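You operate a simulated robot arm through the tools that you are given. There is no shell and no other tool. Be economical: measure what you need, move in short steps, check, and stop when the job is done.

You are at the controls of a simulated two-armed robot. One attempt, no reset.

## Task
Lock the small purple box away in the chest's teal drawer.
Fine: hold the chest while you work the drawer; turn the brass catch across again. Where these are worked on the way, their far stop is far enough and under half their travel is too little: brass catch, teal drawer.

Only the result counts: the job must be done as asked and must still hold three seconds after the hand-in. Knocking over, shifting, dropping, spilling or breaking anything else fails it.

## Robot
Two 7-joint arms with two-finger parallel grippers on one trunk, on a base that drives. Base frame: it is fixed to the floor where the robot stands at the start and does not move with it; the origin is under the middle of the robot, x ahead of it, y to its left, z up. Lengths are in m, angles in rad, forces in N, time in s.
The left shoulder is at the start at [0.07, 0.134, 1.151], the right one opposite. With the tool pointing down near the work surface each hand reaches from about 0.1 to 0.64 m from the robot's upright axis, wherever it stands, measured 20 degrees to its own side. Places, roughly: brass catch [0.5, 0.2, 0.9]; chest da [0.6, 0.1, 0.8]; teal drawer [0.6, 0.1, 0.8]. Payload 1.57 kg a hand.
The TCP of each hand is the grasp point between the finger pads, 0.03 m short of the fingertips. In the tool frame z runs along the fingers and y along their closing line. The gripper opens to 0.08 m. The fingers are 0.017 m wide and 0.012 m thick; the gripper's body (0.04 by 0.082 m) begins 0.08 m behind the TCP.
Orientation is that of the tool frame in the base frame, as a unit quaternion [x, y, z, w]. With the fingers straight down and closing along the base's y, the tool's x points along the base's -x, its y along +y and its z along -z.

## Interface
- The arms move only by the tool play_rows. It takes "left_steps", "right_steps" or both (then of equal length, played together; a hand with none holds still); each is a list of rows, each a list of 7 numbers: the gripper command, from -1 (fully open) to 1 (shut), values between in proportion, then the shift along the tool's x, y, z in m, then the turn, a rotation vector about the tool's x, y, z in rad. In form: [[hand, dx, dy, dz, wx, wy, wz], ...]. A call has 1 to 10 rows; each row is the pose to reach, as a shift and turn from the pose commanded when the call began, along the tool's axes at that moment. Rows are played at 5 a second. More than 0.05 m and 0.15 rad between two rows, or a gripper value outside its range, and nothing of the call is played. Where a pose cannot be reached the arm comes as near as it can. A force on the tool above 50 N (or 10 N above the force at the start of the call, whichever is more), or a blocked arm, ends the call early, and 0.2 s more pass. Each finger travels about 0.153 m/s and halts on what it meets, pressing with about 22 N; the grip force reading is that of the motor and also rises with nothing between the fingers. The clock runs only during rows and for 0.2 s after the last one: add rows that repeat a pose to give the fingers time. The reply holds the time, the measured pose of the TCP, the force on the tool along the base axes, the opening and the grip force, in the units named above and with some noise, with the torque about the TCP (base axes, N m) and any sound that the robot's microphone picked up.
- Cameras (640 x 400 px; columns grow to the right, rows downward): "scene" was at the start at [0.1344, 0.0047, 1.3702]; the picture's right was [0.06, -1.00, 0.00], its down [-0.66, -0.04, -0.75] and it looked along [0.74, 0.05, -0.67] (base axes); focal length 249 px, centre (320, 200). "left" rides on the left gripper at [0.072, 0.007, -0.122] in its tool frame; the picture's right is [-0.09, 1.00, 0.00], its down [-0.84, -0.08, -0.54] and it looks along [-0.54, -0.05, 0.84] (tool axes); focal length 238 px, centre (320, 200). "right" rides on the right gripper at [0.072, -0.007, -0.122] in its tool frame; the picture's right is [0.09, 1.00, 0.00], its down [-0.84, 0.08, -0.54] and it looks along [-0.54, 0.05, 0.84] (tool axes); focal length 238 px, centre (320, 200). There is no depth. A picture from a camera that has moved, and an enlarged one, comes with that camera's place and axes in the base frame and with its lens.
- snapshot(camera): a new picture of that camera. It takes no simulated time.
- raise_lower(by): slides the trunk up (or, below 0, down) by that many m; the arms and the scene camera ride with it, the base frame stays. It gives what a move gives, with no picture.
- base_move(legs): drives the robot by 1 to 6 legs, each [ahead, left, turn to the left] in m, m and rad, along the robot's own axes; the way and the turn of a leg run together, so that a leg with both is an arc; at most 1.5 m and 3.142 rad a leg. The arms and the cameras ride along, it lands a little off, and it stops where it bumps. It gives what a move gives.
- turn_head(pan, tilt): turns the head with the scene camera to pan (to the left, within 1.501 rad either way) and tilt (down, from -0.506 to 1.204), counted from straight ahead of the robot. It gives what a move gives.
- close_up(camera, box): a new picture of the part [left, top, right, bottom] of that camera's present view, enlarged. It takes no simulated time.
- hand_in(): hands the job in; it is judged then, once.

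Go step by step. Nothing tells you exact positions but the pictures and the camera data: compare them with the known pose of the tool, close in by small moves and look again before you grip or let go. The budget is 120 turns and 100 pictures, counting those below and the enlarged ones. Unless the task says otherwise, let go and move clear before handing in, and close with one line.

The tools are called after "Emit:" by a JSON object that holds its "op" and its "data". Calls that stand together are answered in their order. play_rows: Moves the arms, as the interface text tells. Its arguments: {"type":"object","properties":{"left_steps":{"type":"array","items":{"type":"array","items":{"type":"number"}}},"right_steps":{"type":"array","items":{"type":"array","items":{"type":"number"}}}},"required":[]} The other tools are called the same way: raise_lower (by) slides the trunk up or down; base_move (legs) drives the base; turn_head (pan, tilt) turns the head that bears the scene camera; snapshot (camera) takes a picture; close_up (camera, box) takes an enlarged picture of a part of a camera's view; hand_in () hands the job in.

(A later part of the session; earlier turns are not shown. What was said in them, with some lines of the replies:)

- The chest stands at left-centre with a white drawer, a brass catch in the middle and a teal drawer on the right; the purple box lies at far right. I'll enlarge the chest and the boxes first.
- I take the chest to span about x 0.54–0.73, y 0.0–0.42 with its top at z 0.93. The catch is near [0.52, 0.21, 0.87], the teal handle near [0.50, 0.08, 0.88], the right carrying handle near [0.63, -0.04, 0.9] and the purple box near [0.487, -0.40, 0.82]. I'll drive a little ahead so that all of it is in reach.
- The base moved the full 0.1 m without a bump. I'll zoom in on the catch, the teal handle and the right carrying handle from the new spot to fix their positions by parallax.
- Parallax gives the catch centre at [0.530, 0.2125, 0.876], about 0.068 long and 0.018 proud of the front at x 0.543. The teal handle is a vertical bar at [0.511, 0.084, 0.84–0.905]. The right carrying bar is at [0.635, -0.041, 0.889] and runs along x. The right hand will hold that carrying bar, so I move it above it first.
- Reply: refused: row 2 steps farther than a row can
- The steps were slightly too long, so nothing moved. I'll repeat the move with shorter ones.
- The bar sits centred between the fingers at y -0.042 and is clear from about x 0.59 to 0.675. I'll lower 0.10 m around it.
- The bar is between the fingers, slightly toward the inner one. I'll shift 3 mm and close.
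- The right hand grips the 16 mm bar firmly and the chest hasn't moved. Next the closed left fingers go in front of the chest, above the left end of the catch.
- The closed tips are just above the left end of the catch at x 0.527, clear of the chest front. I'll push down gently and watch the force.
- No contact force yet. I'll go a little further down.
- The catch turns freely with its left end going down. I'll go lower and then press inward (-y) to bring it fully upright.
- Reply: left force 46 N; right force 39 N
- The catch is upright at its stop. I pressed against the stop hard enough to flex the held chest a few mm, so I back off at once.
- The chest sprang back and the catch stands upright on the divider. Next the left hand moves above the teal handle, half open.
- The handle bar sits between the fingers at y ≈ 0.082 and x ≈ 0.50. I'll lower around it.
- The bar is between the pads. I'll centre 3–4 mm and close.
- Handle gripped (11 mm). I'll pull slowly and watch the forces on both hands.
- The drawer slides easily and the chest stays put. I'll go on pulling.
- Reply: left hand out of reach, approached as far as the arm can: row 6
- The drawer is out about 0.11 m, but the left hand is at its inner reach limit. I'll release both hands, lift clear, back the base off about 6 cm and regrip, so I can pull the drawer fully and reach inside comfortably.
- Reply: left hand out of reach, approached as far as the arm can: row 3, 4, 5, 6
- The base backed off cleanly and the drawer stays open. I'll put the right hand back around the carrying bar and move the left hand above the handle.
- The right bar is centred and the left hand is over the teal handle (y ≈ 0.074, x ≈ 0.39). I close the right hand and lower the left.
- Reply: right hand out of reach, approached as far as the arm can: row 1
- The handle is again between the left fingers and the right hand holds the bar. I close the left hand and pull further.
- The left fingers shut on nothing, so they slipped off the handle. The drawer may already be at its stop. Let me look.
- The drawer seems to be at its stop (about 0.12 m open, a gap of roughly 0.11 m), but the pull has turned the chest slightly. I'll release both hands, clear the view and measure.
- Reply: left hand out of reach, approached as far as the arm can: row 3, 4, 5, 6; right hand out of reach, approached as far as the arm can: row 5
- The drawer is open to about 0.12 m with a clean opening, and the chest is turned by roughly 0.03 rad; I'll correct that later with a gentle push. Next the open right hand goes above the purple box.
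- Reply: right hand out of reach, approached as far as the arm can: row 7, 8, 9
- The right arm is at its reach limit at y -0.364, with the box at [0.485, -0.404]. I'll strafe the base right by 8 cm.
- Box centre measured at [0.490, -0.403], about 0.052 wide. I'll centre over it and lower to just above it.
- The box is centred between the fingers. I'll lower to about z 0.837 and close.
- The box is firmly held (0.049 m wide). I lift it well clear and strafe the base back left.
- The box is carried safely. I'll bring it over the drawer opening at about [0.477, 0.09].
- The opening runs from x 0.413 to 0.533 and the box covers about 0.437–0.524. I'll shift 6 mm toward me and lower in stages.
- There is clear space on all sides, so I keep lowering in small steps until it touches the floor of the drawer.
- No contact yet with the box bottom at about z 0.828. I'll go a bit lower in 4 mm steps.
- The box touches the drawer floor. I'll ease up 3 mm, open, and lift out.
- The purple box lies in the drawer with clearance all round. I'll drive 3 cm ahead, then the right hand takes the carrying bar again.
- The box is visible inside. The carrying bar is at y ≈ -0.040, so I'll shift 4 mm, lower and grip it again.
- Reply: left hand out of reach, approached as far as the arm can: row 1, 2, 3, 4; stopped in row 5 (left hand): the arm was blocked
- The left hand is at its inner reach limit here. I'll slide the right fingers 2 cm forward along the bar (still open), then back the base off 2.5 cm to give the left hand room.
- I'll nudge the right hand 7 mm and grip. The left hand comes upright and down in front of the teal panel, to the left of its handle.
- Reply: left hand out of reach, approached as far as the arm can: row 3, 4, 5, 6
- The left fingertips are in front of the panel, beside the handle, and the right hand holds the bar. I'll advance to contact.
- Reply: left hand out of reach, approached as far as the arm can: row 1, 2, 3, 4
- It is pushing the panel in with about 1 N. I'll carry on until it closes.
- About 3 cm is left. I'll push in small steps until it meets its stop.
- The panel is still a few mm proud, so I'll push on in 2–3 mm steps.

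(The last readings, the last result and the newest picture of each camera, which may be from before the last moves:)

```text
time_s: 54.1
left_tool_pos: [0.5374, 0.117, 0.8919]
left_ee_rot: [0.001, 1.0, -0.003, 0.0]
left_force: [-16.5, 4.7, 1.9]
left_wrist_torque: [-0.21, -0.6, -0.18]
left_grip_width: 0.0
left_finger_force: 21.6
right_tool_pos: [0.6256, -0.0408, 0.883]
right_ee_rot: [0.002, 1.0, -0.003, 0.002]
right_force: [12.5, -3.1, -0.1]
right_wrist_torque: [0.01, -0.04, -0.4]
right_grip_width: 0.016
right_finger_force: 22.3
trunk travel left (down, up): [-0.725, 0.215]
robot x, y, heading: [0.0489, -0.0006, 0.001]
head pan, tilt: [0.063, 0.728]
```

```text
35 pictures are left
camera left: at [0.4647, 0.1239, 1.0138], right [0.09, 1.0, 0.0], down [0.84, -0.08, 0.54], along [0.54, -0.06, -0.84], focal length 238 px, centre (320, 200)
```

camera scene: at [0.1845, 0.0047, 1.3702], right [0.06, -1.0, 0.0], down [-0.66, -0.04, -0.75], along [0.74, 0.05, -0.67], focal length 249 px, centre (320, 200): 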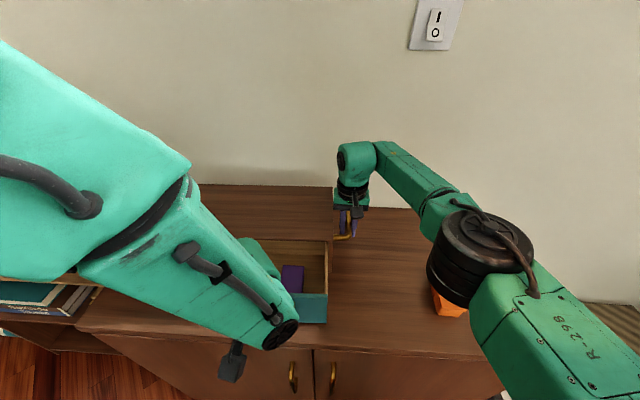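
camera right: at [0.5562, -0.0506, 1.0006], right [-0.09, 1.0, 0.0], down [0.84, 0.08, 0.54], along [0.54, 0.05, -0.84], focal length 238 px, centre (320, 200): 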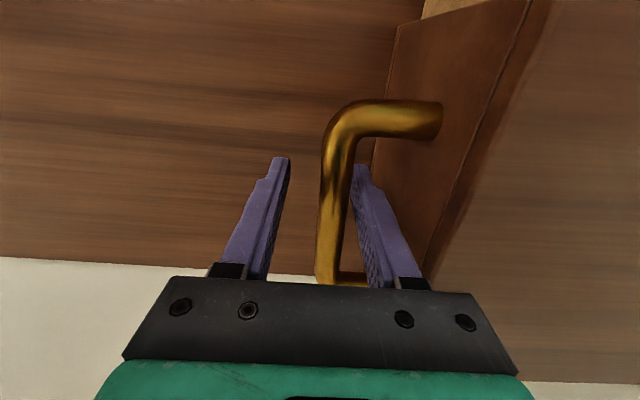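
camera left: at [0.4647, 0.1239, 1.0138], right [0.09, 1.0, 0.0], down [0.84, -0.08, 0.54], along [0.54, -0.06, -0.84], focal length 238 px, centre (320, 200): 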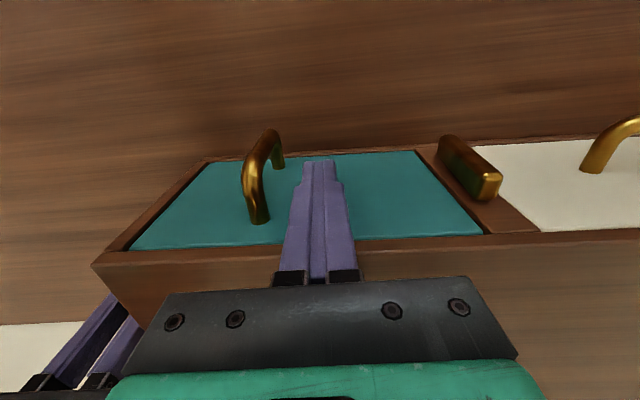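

The drawer is flush against its stop. I back the left hand off and bring it to the left side of the upright catch.

Emit:
{"op": "play_rows", "data": {"left_steps": [[1, 0.01, 0, 0, 0, 0, 0], [1, 0.025, 0, -0.03, 0, 0, 0], [1, 0.025, 0.02, -0.07, 0, 0, 0], [1, 0.025, 0.06, -0.08, 0, 0, 0], [1, 0.02, 0.1, -0.08, 0, 0, 0], [1, 0.013, 0.125, -0.08, 0, 0, 0], [1, 0.013, 0.125, -0.08, 0, 0, 0]]}}

Emit:
{"op": "snapshot", "data": {"camera": "left"}}

Emit:
{"op": "close_up", "data": {"camera": "scene", "box": [140, 180, 380, 330]}}

```text
time_s: 55.7
left_tool_pos: [0.5234, 0.2409, 0.9706]
left_ee_rot: [0.001, 1.0, -0.003, 0.001]
left_force: [-0.7, -0.5, 0.4]
left_wrist_torque: [-0.01, -0.02, -0.02]
left_grip_width: 0.0
left_finger_force: 21.2
right_tool_pos: [0.6252, -0.0398, 0.8826]
right_ee_rot: [0.001, 1.0, -0.001, 0.001]
right_force: [3.2, -3.4, 4.7]
right_wrist_torque: [0.08, 0.09, -0.38]
right_grip_width: 0.0159
right_finger_force: 22.1
trunk travel left (down, up): [-0.725, 0.215]
robot x, y, heading: [0.0496, -0.0012, 0.005]
head pan, tilt: [0.063, 0.728]
```

```text
34 pictures are left
camera left: at [0.4503, 0.248, 1.0927], right [0.09, 1.0, 0.0], down [0.84, -0.08, 0.54], along [0.54, -0.06, -0.84], focal length 238 px, centre (320, 200)
```

left: 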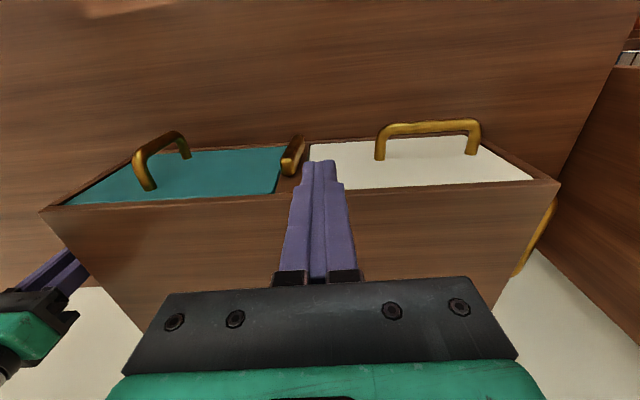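

```text
2.67 times, centred on (260, 255) of scene
camera zoom: at [0.1846, 0.0033, 1.3702], right [0.06, -1.0, 0.0], down [-0.66, -0.04, -0.75], along [0.74, 0.05, -0.67], focal length 664 px, centre (480, 53)
```

zoom: 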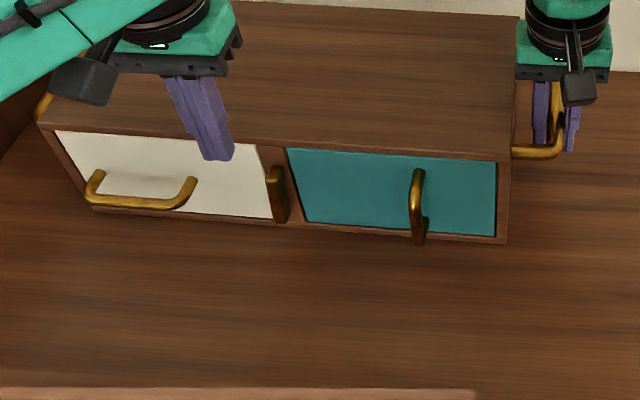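

The catch stands at y ≈ 0.214 with the tips to its left. I'll lower so the tips reach only its upper half, then sweep to the right gently.

Emit:
{"op": "play_rows", "data": {"left_steps": [[1, -0.004, 0.002, 0.02, 0, 0, 0], [1, -0.004, 0.002, 0.045, 0, 0, 0], [1, -0.004, -0.01, 0.045, 0, 0, 0], [1, -0.004, -0.018, 0.045, 0, 0, 0], [1, -0.004, -0.026, 0.045, 0, 0, 0], [1, -0.004, -0.034, 0.045, 0, 0, 0], [1, -0.004, -0.04, 0.045, 0, 0, 0]]}}

Emit:
{"op": "close_up", "data": {"camera": "scene", "box": [180, 200, 340, 300]}}

Emit:
{"op": "snapshot", "data": {"camera": "left"}}

```text
time_s: 57.3
left_tool_pos: [0.5286, 0.2004, 0.9275]
left_ee_rot: [0.0, 1.0, -0.003, 0.0]
left_force: [0.3, 0.0, -0.3]
left_wrist_torque: [-0.01, 0.03, -0.01]
left_grip_width: 0.0
left_finger_force: 21.8
right_tool_pos: [0.6246, -0.0404, 0.8827]
right_ee_rot: [0.002, 1.0, 0.0, 0.001]
right_force: [4.3, -4.4, 6.3]
right_wrist_torque: [0.07, -0.05, -0.41]
right_grip_width: 0.0159
right_finger_force: 22.3
trunk travel left (down, up): [-0.725, 0.215]
robot x, y, heading: [0.0497, -0.0012, 0.002]
head pan, tilt: [0.063, 0.728]
```

```text
4.00 times, centred on (260, 250) of scene
camera zoom: at [0.1846, 0.0032, 1.3702], right [0.06, -1.0, 0.0], down [-0.66, -0.04, -0.75], along [0.74, 0.05, -0.67], focal length 996 px, centre (560, 0)
```

zoom: 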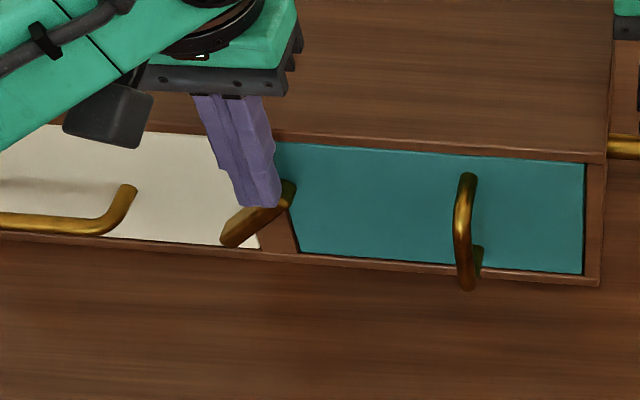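

```text
31 pictures are left
camera left: at [0.4551, 0.2075, 1.0489], right [0.09, 1.0, -0.01], down [0.84, -0.08, 0.54], along [0.54, -0.06, -0.84], focal length 238 px, centre (320, 200)
```

left: 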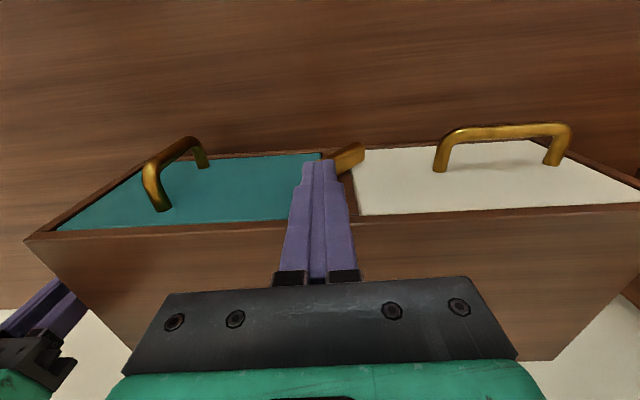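

The catch has swung past halfway. I'll hop slightly up and right, then press its right end down to level.

Emit:
{"op": "play_rows", "data": {"left_steps": [[1, 0, 0, -0.015, 0, 0, 0], [1, 0, -0.013, -0.015, 0, 0, 0], [1, 0, -0.013, 0, 0, 0, 0], [1, 0, -0.013, 0.008, 0, 0, 0], [1, 0, -0.013, 0.013, 0, 0, 0], [1, 0, -0.013, 0.016, 0, 0, 0]]}}

Emit:
{"op": "close_up", "data": {"camera": "scene", "box": [180, 200, 340, 300]}}

```text
time_s: 58.7
left_tool_pos: [0.5271, 0.1892, 0.909]
left_ee_rot: [0.001, 1.0, -0.002, 0.001]
left_force: [0.2, -0.5, 0.0]
left_wrist_torque: [0.01, 0.0, -0.03]
left_grip_width: 0.0
left_finger_force: 21.4
right_tool_pos: [0.6233, -0.0383, 0.8833]
right_ee_rot: [0.001, 1.0, -0.002, -0.001]
right_force: [-2.6, -0.3, 0.4]
right_wrist_torque: [0.07, 0.21, -0.4]
right_grip_width: 0.0159
right_finger_force: 22.5
trunk travel left (down, up): [-0.725, 0.215]
robot x, y, heading: [0.0505, 0.0012, -0.004]
head pan, tilt: [0.063, 0.728]
```

```text
4.00 times, centred on (260, 250) of scene
camera zoom: at [0.1838, 0.0046, 1.3702], right [0.06, -1.0, 0.0], down [-0.66, -0.04, -0.75], along [0.75, 0.05, -0.67], focal length 996 px, centre (560, 0)
```

zoom: 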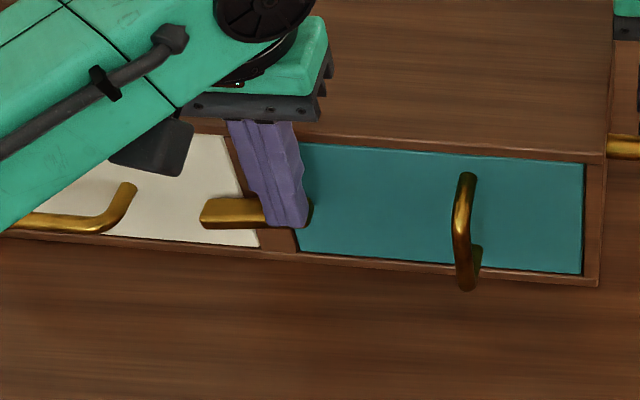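

Nearly level now with no force on the hand. A few mm more, stopping on contact with its end stop.

Emit:
{"op": "play_rows", "data": {"left_steps": [[1, 0, 0, 0.002, 0, 0, 0], [1, 0, 0, 0.004, 0, 0, 0], [1, 0, 0, 0.006, 0, 0, 0], [1, 0, 0, 0.006, 0, 0, 0]]}}

Emit:
{"op": "close_up", "data": {"camera": "scene", "box": [180, 200, 340, 300]}}

```text
time_s: 59.7
left_tool_pos: [0.5281, 0.1862, 0.9049]
left_ee_rot: [0.001, 1.0, -0.004, 0.001]
left_force: [0.3, -0.8, 0.2]
left_wrist_torque: [-0.03, -0.03, 0.02]
left_grip_width: 0.0
left_finger_force: 21.8
right_tool_pos: [0.6238, -0.0388, 0.8817]
right_ee_rot: [0.002, 1.0, -0.001, 0.0]
right_force: [-2.9, 1.7, 0.8]
right_wrist_torque: [-0.01, 0.1, -0.35]
right_grip_width: 0.0161
right_finger_force: 21.9
trunk travel left (down, up): [-0.725, 0.215]
robot x, y, heading: [0.0488, 0.0022, 0.001]
head pan, tilt: [0.063, 0.728]
```

```text
4.00 times, centred on (260, 250) of scene
camera zoom: at [0.1842, 0.0046, 1.3702], right [0.06, -1.0, 0.0], down [-0.66, -0.04, -0.75], along [0.74, 0.05, -0.67], focal length 996 px, centre (560, 0)
```

zoom: 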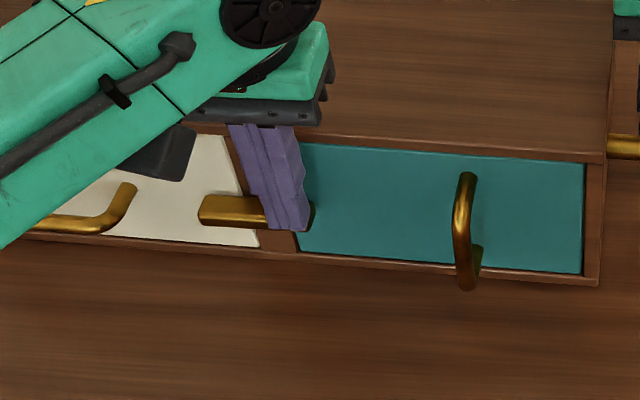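

Still no resistance. I'll go another few mm so it sits at the stop.

Emit:
{"op": "play_rows", "data": {"left_steps": [[1, 0, 0, 0.002, 0, 0, 0], [1, 0, 0, 0.004, 0, 0, 0], [1, 0, 0, 0.006, 0, 0, 0], [1, 0, 0, 0.006, 0, 0, 0]]}}

Emit:
{"op": "close_up", "data": {"camera": "scene", "box": [180, 200, 340, 300]}}

```text
time_s: 60.7
left_tool_pos: [0.5262, 0.1879, 0.9029]
left_ee_rot: [0.0, 1.0, -0.004, 0.007]
left_force: [3.0, 3.8, 40.3]
left_wrist_torque: [0.27, -0.34, -0.16]
left_grip_width: 0.0001
left_finger_force: 21.6
right_tool_pos: [0.6234, -0.0394, 0.8844]
right_ee_rot: [0.003, 1.0, -0.001, 0.002]
right_force: [2.8, 4.6, 0.2]
right_wrist_torque: [-0.08, -0.59, -0.39]
right_grip_width: 0.0162
right_finger_force: 22.4
trunk travel left (down, up): [-0.725, 0.215]
robot x, y, heading: [0.0506, -0.0033, 0.005]
head pan, tilt: [0.063, 0.728]
```

```text
4.00 times, centred on (260, 250) of scene
camera zoom: at [0.181, 0.0042, 1.371], right [0.06, -1.0, 0.0], down [-0.66, -0.04, -0.75], along [0.75, 0.05, -0.66], focal length 996 px, centre (560, 0)
```

zoom: 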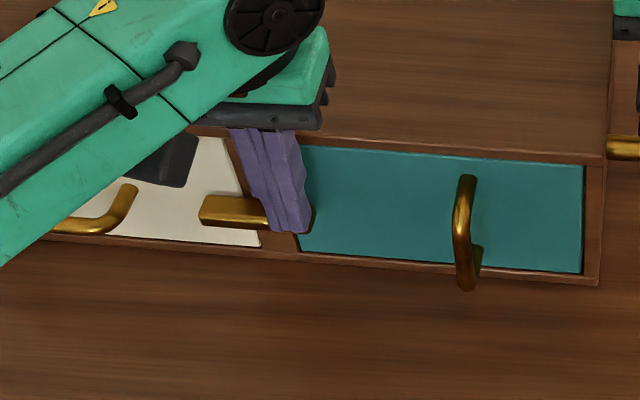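

The catch is hard against its stop (40 N, vertical). I lift the left hand off it and clear the view.

Emit:
{"op": "play_rows", "data": {"left_steps": [[1, 0, 0, -0.01, 0, 0, 0], [1, 0.01, 0, -0.05, 0, 0, 0], [1, 0.02, 0.02, -0.09, 0, 0, 0], [1, 0.03, 0.05, -0.12, 0, 0, 0], [1, 0.05, 0.09, -0.12, 0, 0, 0], [1, 0.08, 0.12, -0.12, 0, 0, 0], [1, 0.08, 0.12, -0.12, 0, 0, 0]]}}

Emit:
{"op": "snapshot", "data": {"camera": "scene"}}

Emit:
{"op": "close_up", "data": {"camera": "scene", "box": [140, 180, 380, 330]}}

```text
time_s: 62.3
left_tool_pos: [0.4478, 0.3092, 1.017]
left_ee_rot: [0.002, 1.0, -0.005, 0.0]
left_force: [-0.5, 0.5, -0.4]
left_wrist_torque: [0.02, 0.03, 0.01]
left_grip_width: 0.0
left_finger_force: 21.7
right_tool_pos: [0.624, -0.0386, 0.8834]
right_ee_rot: [0.003, 1.0, -0.002, 0.001]
right_force: [0.5, 0.3, 4.8]
right_wrist_torque: [0.07, -0.22, -0.4]
right_grip_width: 0.016
right_finger_force: 21.5
trunk travel left (down, up): [-0.725, 0.215]
robot x, y, heading: [0.0517, -0.0024, 0.002]
head pan, tilt: [0.063, 0.728]
```

```text
27 pictures are left
camera scene: at [0.1835, 0.0045, 1.3703], right [0.06, -1.0, 0.0], down [-0.66, -0.04, -0.75], along [0.75, 0.05, -0.67], focal length 249 px, centre (320, 200)
```

scene: 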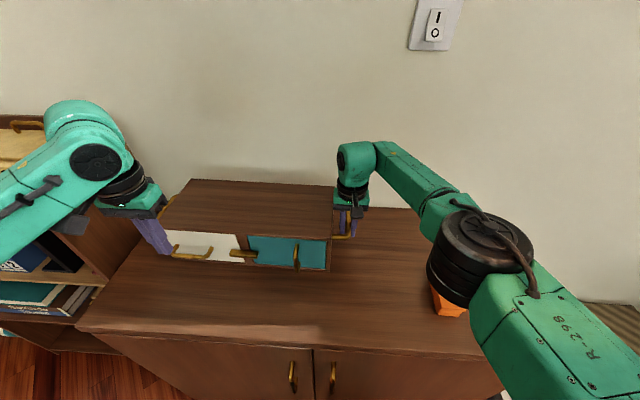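

```text
2.67 times, centred on (260, 255) of scene
camera zoom: at [0.1835, 0.0045, 1.3703], right [0.06, -1.0, 0.0], down [-0.66, -0.04, -0.75], along [0.75, 0.05, -0.67], focal length 664 px, centre (480, 53)
```

zoom: 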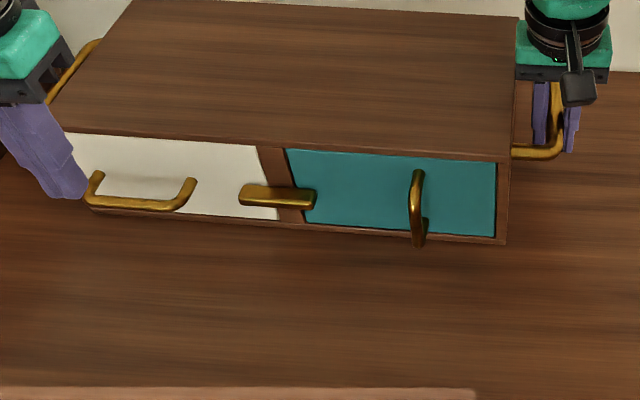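

The catch lies across again and the drawer is shut; the chest's yaw looks restored. I'll check its fore-aft position with the right camera against the first grip picture.

Emit:
{"op": "snapshot", "data": {"camera": "right"}}

```text
25 pictures are left
camera right: at [0.5513, -0.0453, 1.0039], right [-0.09, 1.0, 0.0], down [0.84, 0.08, 0.54], along [0.54, 0.05, -0.84], focal length 238 px, centre (320, 200)
```

right: 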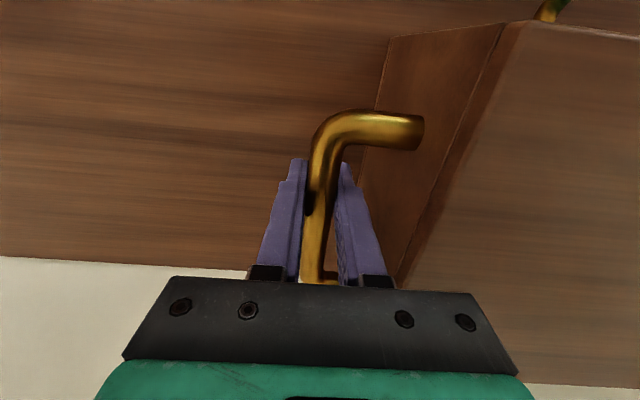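

The chest is within about 7 mm of where it began, with its yaw unchanged, so I leave it alone. The right hand now releases and both arms move clear.

Emit:
{"op": "play_rows", "data": {"right_steps": [[0.6, 0, 0, 0, 0, 0, 0], [0.1, 0, 0, 0, 0, 0, 0], [0, 0, 0, 0, 0, 0, 0], [0, 0, 0, -0.04, 0, 0, 0], [0, 0, 0, -0.08, 0, 0, 0], [0, 0, 0, -0.12, 0, 0, 0], [0, 0.02, -0.04, -0.125, 0, 0, 0], [0, 0.04, -0.08, -0.13, 0, 0, 0], [0, 0.06, -0.11, -0.135, 0, 0, 0]]}}

Emit:
{"op": "snapshot", "data": {"camera": "scene"}}

Emit:
{"op": "close_up", "data": {"camera": "scene", "box": [140, 170, 380, 320]}}

```text
time_s: 64.3
left_tool_pos: [0.4471, 0.3078, 1.0176]
left_ee_rot: [0.0, 1.0, -0.002, 0.001]
left_force: [0.4, 0.2, -1.1]
left_wrist_torque: [0.01, -0.03, -0.01]
left_grip_width: 0.0001
left_finger_force: 21.6
right_tool_pos: [0.5663, -0.1487, 1.0184]
right_ee_rot: [0.0, 1.0, -0.002, 0.0]
right_force: [0.0, 0.0, -0.2]
right_wrist_torque: [0.01, 0.0, 0.01]
right_grip_width: 0.0402
right_finger_force: 0.1
trunk travel left (down, up): [-0.725, 0.215]
robot x, y, heading: [0.053, 0.0016, -0.003]
head pan, tilt: [0.063, 0.728]
```

```text
24 pictures are left
camera scene: at [0.1835, 0.004, 1.3703], right [0.06, -1.0, 0.0], down [-0.66, -0.04, -0.75], along [0.75, 0.05, -0.67], focal length 249 px, centre (320, 200)
```

scene: 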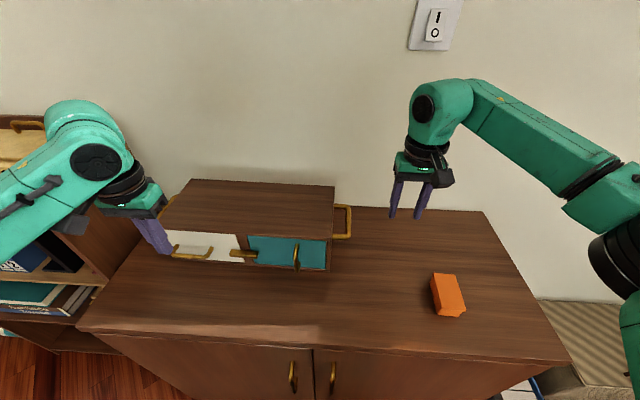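

```text
2.67 times, centred on (260, 245) of scene
camera zoom: at [0.1835, 0.004, 1.3703], right [0.06, -1.0, 0.0], down [-0.66, -0.04, -0.75], along [0.75, 0.05, -0.67], focal length 664 px, centre (480, 80)
```

zoom: 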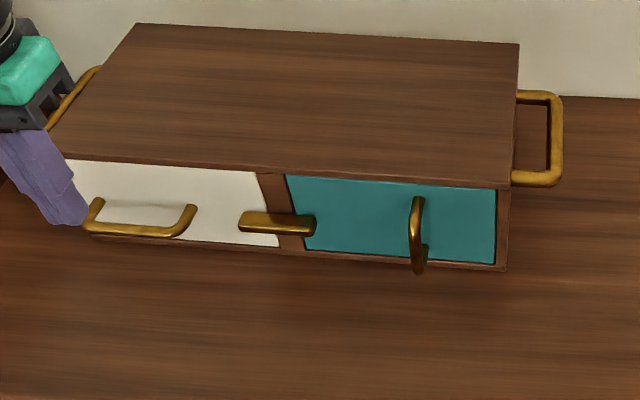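

Everything looks right. One last check that the orange box has not been disturbed.

Emit:
{"op": "close_up", "data": {"camera": "scene", "box": [400, 250, 540, 337]}}

```text
4.57 times, centred on (470, 294) of scene
camera zoom: at [0.1835, 0.004, 1.3703], right [0.06, -1.0, 0.0], down [-0.66, -0.04, -0.75], along [0.75, 0.05, -0.67], focal length 1139 px, centre (-366, -227)
```

zoom: 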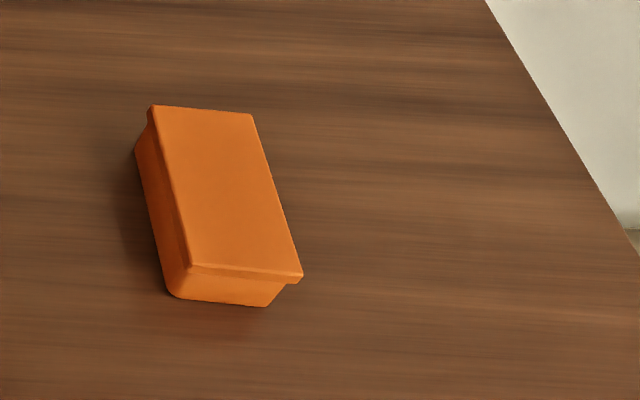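

The orange box is where it was (≈ [0.48, -0.27]), the drawer is shut, the catch is across and both hands are clear, so I hand in.

Emit:
{"op": "hand_in", "data": {}}

```text
The job is handed in.
```

The small purple box is inside the shut teal drawer and the brass catch is turned back across it. The chest ended about 7 mm further back than it started. The orange box was not moved, and both hands were clear at hand-in.
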